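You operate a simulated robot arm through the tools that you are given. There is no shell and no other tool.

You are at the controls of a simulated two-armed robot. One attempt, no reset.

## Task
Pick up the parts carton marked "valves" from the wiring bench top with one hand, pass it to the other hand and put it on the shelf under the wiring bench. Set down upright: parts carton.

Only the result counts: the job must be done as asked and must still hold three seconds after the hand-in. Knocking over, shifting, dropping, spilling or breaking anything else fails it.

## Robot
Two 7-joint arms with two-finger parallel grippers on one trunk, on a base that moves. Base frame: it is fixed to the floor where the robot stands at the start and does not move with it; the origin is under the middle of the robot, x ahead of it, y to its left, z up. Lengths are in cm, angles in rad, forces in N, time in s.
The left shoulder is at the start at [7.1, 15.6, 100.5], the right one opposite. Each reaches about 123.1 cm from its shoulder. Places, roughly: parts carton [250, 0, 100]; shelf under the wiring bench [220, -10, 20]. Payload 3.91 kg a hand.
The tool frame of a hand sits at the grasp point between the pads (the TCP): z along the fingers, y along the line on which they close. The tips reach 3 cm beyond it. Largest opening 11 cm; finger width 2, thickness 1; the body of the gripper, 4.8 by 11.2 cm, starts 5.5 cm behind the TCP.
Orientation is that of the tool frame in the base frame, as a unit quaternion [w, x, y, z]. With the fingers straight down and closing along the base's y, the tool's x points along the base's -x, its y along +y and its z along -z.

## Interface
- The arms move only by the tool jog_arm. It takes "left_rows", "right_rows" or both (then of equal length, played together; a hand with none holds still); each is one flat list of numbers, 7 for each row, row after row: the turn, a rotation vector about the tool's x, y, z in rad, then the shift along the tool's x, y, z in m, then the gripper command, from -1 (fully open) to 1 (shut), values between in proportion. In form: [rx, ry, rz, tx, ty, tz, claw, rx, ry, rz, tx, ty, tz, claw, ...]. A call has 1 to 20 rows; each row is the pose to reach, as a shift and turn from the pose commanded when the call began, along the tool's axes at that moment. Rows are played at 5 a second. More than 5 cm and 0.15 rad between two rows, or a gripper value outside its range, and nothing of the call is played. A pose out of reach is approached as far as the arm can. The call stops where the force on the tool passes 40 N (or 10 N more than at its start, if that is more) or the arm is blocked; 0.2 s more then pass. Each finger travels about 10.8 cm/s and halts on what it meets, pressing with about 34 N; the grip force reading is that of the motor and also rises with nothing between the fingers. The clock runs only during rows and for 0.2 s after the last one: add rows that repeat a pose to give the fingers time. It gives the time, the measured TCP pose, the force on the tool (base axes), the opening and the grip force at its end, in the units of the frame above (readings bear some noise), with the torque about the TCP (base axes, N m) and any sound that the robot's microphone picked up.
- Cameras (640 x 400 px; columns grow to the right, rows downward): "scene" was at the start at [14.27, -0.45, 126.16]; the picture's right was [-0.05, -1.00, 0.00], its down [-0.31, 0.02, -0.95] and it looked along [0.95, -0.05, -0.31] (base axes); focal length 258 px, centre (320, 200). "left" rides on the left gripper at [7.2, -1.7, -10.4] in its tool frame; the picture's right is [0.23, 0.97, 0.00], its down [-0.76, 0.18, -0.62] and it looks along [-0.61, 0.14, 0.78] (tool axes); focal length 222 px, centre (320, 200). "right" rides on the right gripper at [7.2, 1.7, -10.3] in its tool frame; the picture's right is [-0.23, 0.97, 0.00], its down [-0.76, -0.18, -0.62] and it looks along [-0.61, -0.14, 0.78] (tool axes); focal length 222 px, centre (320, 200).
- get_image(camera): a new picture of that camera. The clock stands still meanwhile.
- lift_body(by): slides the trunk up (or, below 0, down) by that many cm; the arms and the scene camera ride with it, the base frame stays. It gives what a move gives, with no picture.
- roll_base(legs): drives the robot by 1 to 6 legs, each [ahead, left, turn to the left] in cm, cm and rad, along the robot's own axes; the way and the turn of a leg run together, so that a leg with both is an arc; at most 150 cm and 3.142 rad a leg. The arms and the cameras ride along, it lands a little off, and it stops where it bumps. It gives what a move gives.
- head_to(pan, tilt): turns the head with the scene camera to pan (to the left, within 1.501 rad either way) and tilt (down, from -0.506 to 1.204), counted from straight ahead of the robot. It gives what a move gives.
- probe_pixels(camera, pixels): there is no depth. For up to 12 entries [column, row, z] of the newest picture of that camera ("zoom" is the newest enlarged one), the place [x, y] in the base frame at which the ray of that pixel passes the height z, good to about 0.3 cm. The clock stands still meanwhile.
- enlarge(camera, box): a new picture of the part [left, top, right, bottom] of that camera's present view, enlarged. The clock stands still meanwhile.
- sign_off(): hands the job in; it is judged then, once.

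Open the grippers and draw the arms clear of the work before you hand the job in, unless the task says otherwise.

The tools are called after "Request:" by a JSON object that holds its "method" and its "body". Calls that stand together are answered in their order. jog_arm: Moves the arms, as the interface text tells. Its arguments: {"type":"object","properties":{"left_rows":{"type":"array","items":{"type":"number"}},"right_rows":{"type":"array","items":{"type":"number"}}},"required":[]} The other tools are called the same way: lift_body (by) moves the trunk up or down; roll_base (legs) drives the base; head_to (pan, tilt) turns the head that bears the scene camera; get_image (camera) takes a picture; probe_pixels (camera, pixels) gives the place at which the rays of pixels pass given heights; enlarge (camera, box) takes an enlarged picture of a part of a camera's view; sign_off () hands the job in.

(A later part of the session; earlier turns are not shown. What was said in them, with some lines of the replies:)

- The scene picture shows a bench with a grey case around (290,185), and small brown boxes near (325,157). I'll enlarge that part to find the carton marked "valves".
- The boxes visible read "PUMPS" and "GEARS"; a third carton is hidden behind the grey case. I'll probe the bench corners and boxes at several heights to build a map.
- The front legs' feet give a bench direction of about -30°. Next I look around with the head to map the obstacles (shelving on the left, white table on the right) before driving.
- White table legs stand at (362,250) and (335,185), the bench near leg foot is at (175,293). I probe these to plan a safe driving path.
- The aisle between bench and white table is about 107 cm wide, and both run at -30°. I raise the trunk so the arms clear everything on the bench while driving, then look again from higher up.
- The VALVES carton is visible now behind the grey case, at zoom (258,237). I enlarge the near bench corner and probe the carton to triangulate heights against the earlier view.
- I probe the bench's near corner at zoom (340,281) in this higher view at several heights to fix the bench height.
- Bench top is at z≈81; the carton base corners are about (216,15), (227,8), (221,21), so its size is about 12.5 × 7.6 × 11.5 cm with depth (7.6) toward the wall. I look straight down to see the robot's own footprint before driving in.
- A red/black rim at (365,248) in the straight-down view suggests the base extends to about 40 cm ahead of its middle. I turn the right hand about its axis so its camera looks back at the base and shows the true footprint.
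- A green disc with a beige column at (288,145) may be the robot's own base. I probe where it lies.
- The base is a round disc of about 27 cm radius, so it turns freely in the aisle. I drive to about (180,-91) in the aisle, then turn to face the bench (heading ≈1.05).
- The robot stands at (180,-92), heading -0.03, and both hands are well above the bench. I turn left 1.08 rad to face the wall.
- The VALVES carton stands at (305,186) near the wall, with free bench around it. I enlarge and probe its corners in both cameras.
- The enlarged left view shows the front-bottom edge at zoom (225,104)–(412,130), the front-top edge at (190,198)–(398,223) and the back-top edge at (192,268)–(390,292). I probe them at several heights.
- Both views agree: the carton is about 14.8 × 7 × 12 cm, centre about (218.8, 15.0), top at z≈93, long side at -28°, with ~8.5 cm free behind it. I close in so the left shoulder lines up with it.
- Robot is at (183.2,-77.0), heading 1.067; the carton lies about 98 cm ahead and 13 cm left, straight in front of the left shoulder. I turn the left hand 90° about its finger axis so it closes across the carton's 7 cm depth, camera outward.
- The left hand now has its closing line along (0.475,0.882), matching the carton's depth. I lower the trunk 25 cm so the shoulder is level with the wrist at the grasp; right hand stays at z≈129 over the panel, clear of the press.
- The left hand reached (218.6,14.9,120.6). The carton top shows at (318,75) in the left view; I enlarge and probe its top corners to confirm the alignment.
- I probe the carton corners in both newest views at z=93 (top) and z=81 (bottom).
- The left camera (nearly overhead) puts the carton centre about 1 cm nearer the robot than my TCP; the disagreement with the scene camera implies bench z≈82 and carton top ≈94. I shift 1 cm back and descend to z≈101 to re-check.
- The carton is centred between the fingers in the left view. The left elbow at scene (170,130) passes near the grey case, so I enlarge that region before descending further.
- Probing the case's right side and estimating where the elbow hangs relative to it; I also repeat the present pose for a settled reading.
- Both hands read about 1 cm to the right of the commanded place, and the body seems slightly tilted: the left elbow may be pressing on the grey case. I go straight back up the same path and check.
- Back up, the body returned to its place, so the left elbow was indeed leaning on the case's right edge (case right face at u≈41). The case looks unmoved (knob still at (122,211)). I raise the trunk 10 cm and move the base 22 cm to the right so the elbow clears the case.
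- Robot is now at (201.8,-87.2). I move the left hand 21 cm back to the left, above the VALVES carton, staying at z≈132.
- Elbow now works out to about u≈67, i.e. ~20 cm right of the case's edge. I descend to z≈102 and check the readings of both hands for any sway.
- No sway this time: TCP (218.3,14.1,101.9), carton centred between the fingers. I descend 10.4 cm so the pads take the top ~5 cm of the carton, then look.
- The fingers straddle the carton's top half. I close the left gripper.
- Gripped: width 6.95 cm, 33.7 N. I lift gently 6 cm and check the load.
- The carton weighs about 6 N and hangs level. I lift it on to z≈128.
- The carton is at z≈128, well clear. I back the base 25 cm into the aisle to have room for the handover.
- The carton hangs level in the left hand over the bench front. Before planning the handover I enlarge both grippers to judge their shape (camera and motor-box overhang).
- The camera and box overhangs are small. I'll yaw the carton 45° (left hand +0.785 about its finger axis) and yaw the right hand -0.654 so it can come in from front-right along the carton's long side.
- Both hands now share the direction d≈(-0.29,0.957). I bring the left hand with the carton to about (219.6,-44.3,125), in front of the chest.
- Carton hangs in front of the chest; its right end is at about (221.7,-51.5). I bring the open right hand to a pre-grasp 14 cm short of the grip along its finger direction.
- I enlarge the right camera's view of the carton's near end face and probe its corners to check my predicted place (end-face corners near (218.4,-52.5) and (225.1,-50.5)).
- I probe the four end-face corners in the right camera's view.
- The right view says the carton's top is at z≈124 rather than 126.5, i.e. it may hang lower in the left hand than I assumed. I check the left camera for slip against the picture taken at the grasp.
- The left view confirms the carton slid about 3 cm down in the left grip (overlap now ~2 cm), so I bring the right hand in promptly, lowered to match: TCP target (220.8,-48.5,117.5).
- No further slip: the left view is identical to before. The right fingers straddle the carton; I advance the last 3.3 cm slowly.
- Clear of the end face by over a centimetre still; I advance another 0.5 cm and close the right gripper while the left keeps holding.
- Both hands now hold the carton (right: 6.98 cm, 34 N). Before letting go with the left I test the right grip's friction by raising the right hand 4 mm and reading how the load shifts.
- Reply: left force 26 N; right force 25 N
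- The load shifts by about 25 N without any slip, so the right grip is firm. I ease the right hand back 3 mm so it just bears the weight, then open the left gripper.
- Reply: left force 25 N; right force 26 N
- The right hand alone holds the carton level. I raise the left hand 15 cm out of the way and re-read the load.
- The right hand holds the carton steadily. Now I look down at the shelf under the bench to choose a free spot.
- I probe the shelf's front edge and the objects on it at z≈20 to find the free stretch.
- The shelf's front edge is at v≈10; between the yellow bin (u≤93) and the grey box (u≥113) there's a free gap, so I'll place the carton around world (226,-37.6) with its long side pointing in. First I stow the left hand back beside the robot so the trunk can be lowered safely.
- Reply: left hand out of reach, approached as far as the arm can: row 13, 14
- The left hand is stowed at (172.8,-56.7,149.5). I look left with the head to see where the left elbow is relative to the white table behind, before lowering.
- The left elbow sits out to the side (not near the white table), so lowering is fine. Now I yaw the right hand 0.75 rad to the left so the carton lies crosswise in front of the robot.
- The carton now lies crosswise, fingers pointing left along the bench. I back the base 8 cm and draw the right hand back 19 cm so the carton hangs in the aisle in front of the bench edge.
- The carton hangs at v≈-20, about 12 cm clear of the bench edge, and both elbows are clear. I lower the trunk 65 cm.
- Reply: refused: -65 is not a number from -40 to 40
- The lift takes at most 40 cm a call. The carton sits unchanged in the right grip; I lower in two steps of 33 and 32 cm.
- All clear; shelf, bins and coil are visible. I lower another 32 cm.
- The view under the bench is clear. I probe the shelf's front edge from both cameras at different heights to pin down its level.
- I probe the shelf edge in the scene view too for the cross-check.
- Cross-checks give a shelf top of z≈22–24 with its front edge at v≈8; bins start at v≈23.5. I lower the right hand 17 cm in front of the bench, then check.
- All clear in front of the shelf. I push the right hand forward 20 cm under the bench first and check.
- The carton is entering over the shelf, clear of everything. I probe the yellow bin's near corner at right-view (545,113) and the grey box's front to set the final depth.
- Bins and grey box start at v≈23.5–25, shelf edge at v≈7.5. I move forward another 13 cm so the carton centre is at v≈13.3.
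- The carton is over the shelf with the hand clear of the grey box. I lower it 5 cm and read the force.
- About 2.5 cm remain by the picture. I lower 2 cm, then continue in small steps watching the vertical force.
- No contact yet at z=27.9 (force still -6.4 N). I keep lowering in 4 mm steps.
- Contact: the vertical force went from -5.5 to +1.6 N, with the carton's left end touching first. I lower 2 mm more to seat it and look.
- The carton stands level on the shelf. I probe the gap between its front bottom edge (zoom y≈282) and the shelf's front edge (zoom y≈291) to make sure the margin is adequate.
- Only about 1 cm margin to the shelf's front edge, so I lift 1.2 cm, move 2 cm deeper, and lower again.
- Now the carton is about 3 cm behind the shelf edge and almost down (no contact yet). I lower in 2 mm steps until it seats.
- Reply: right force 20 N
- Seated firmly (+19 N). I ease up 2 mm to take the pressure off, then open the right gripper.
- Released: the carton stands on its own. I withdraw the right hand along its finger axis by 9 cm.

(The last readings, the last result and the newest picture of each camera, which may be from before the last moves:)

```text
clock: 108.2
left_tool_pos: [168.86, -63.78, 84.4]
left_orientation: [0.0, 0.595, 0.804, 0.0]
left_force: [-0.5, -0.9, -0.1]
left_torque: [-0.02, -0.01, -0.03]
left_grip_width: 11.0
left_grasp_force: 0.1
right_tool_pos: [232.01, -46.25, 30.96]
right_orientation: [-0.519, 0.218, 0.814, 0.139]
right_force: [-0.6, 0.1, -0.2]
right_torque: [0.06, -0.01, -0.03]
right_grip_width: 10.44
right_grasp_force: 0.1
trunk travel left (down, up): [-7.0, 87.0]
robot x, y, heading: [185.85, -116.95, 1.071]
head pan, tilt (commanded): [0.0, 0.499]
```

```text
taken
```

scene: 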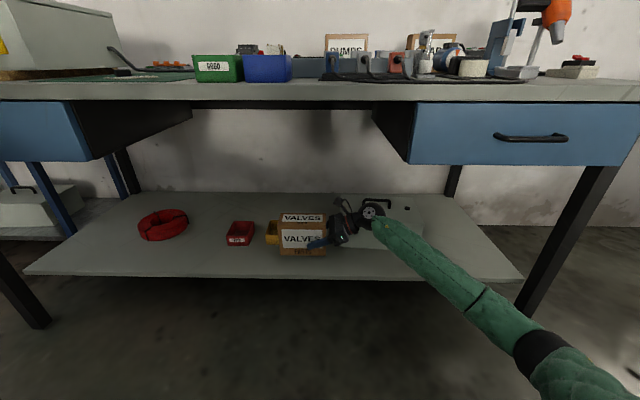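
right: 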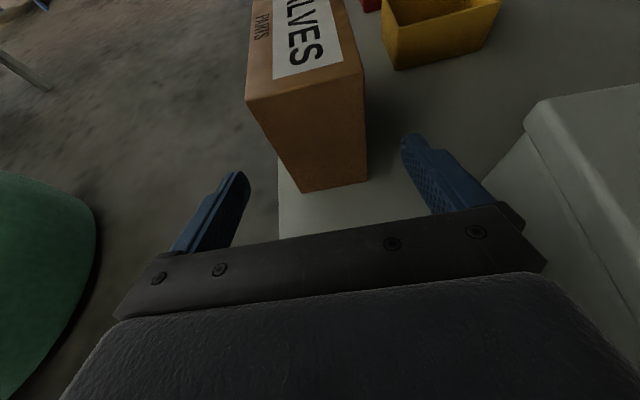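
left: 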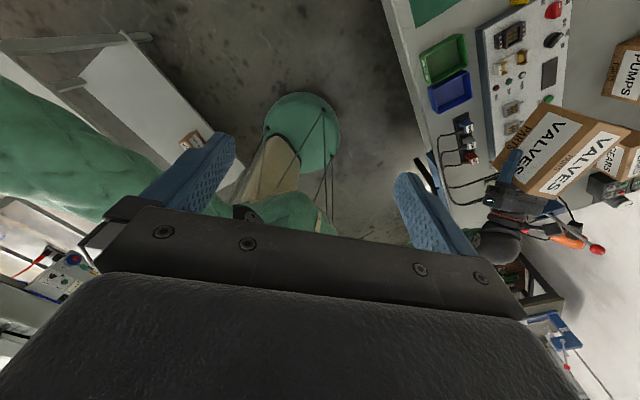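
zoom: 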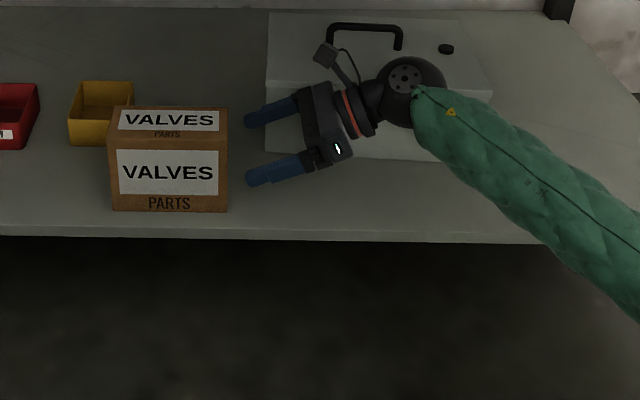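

The fingers are clear of the carton's end by about 2 cm. I back off 3 cm more and then draw the hand 38 cm toward the robot, out from under the bench.

Request:
{"method": "jog_arm", "body": {"right_rows": [0, 0, 0, 0, 0, -0.03, -0.9, 0, 0, 0, 0, -0.035, -0.03, -0.9, 0, 0, 0, 0, -0.075, -0.03, -0.9, 0, 0, 0, 0, -0.115, -0.03, -0.9, 0, 0, 0, 0, -0.155, -0.03, -0.9, 0, 0, 0, 0, -0.195, -0.03, -0.9, 0, 0, 0, 0, -0.235, -0.03, -0.9, 0, 0, 0, 0, -0.275, -0.03, -0.9, 0, 0, 0, 0, -0.315, -0.03, -0.9, 0, 0, 0, 0, -0.35, -0.03, -0.9, 0, 0, 0, 0, -0.38, -0.03, -0.9, 0, 0, 0, 0, -0.38, -0.03, -0.9]}}

Request:
{"method": "get_image", "body": {"camera": "scene"}}

Request:
{"method": "enlarge", "body": {"camera": "scene", "box": [200, 190, 440, 340]}}

```text
clock: 110.8
left_tool_pos: [168.89, -63.62, 84.49]
left_orientation: [0.001, 0.596, 0.803, 0.0]
left_force: [-0.2, -0.4, 0.1]
left_torque: [0.0, 0.0, 0.0]
left_grip_width: 11.01
left_grasp_force: 0.2
right_tool_pos: [215.55, -80.55, 32.06]
right_orientation: [-0.518, 0.218, 0.815, 0.139]
right_force: [-1.0, 0.9, 0.0]
right_torque: [-0.02, -0.01, -0.01]
right_grip_width: 10.43
right_grasp_force: 0.0
trunk travel left (down, up): [-7.0, 87.0]
robot x, y, heading: [185.62, -117.05, 1.07]
head pan, tilt (commanded): [0.0, 0.499]
```

```text
taken
```

scene: 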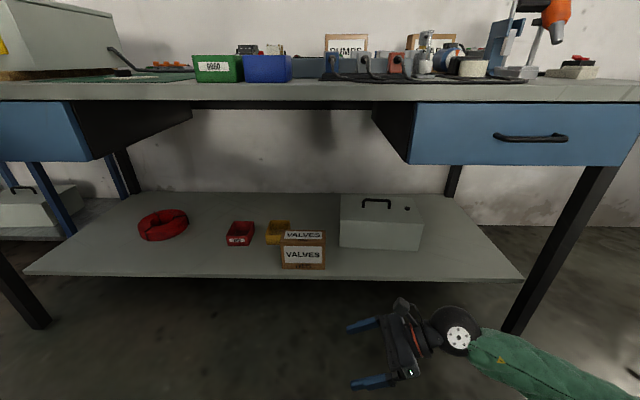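

```text
2.67 times, centred on (320, 265) of scene
```

zoom: 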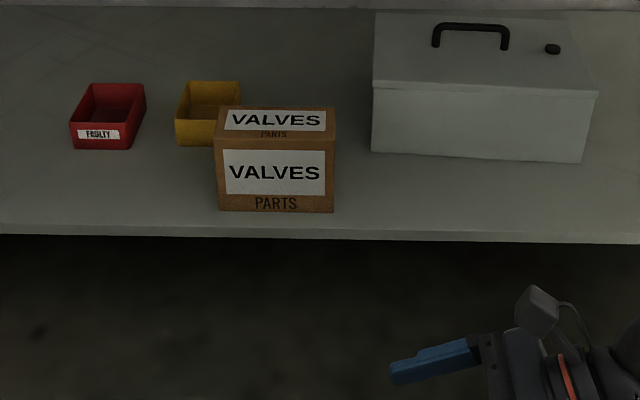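

The VALVES carton stands upright on the shelf, bins and grey box untouched, right hand out from under the bench. I open the right gripper fully and let a moment pass to confirm it stays put.

Request:
{"method": "jog_arm", "body": {"right_rows": [0, 0, 0, 0, -0.02, 0, -1, 0, 0, 0, 0, -0.04, 0, -1, 0, 0, 0, 0, -0.04, 0, -1, 0, 0, 0, 0, -0.04, 0, -1, 0, 0, 0, 0, -0.04, 0, -1]}}

Request:
{"method": "enlarge", "body": {"camera": "scene", "box": [200, 190, 440, 340]}}

```text
clock: 112.0
left_tool_pos: [169.02, -63.62, 84.62]
left_orientation: [-0.001, 0.595, 0.803, 0.001]
left_force: [0.3, -0.1, 0.9]
left_torque: [0.0, -0.03, -0.02]
left_grip_width: 11.0
left_grasp_force: 0.1
right_tool_pos: [213.5, -83.95, 32.05]
right_orientation: [-0.519, 0.218, 0.815, 0.139]
right_force: [-0.3, 0.2, 1.4]
right_torque: [0.01, 0.01, 0.03]
right_grip_width: 10.98
right_grasp_force: 0.0
trunk travel left (down, up): [-7.0, 87.0]
robot x, y, heading: [185.59, -116.83, 1.068]
head pan, tilt (commanded): [0.0, 0.499]
```

```text
2.67 times, centred on (320, 265) of scene
```

zoom: 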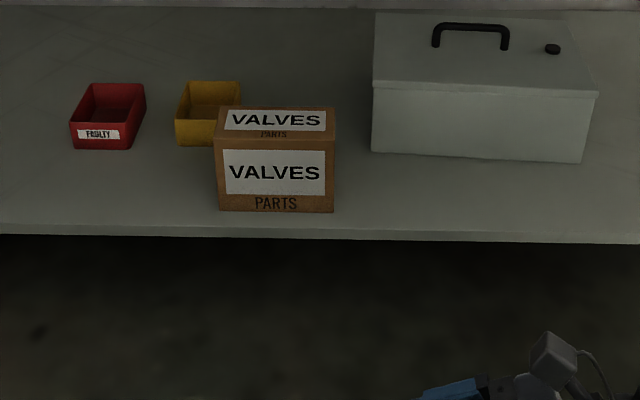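

The carton hasn't moved: it stands upright on the shelf at zoom (275,160). Both grippers are open and both arms are clear, so I hand the job in.

Request:
{"method": "sign_off", "body": {}}

```text
The job is handed in.
```

The "valves" carton is standing upright on the shelf under the wiring bench, and the job is handed in. The left hand picked it up, passed it to the right hand in the air, and the right hand set it down. It sits about 3 cm behind the shelf's front edge, between the yellow bin and the grey box. Both grippers are open and both arms are clear of the bench.

- **Contact with the grey case:** On the first approach my left elbow leaned on the right edge of the grey case on the bench top, enough to sway the robot about 1 cm. I backed off and moved the base over before trying again. The case looked unmoved in the pictures before and after, but I didn't measure its position to confirm that.
- **Slip in the left grip:** The carton slid about 3 cm down in the left hand, most likely as it was first lifted. It then held steady until the right hand had it.

In the last pictures, nothing on the shelf had shifted.
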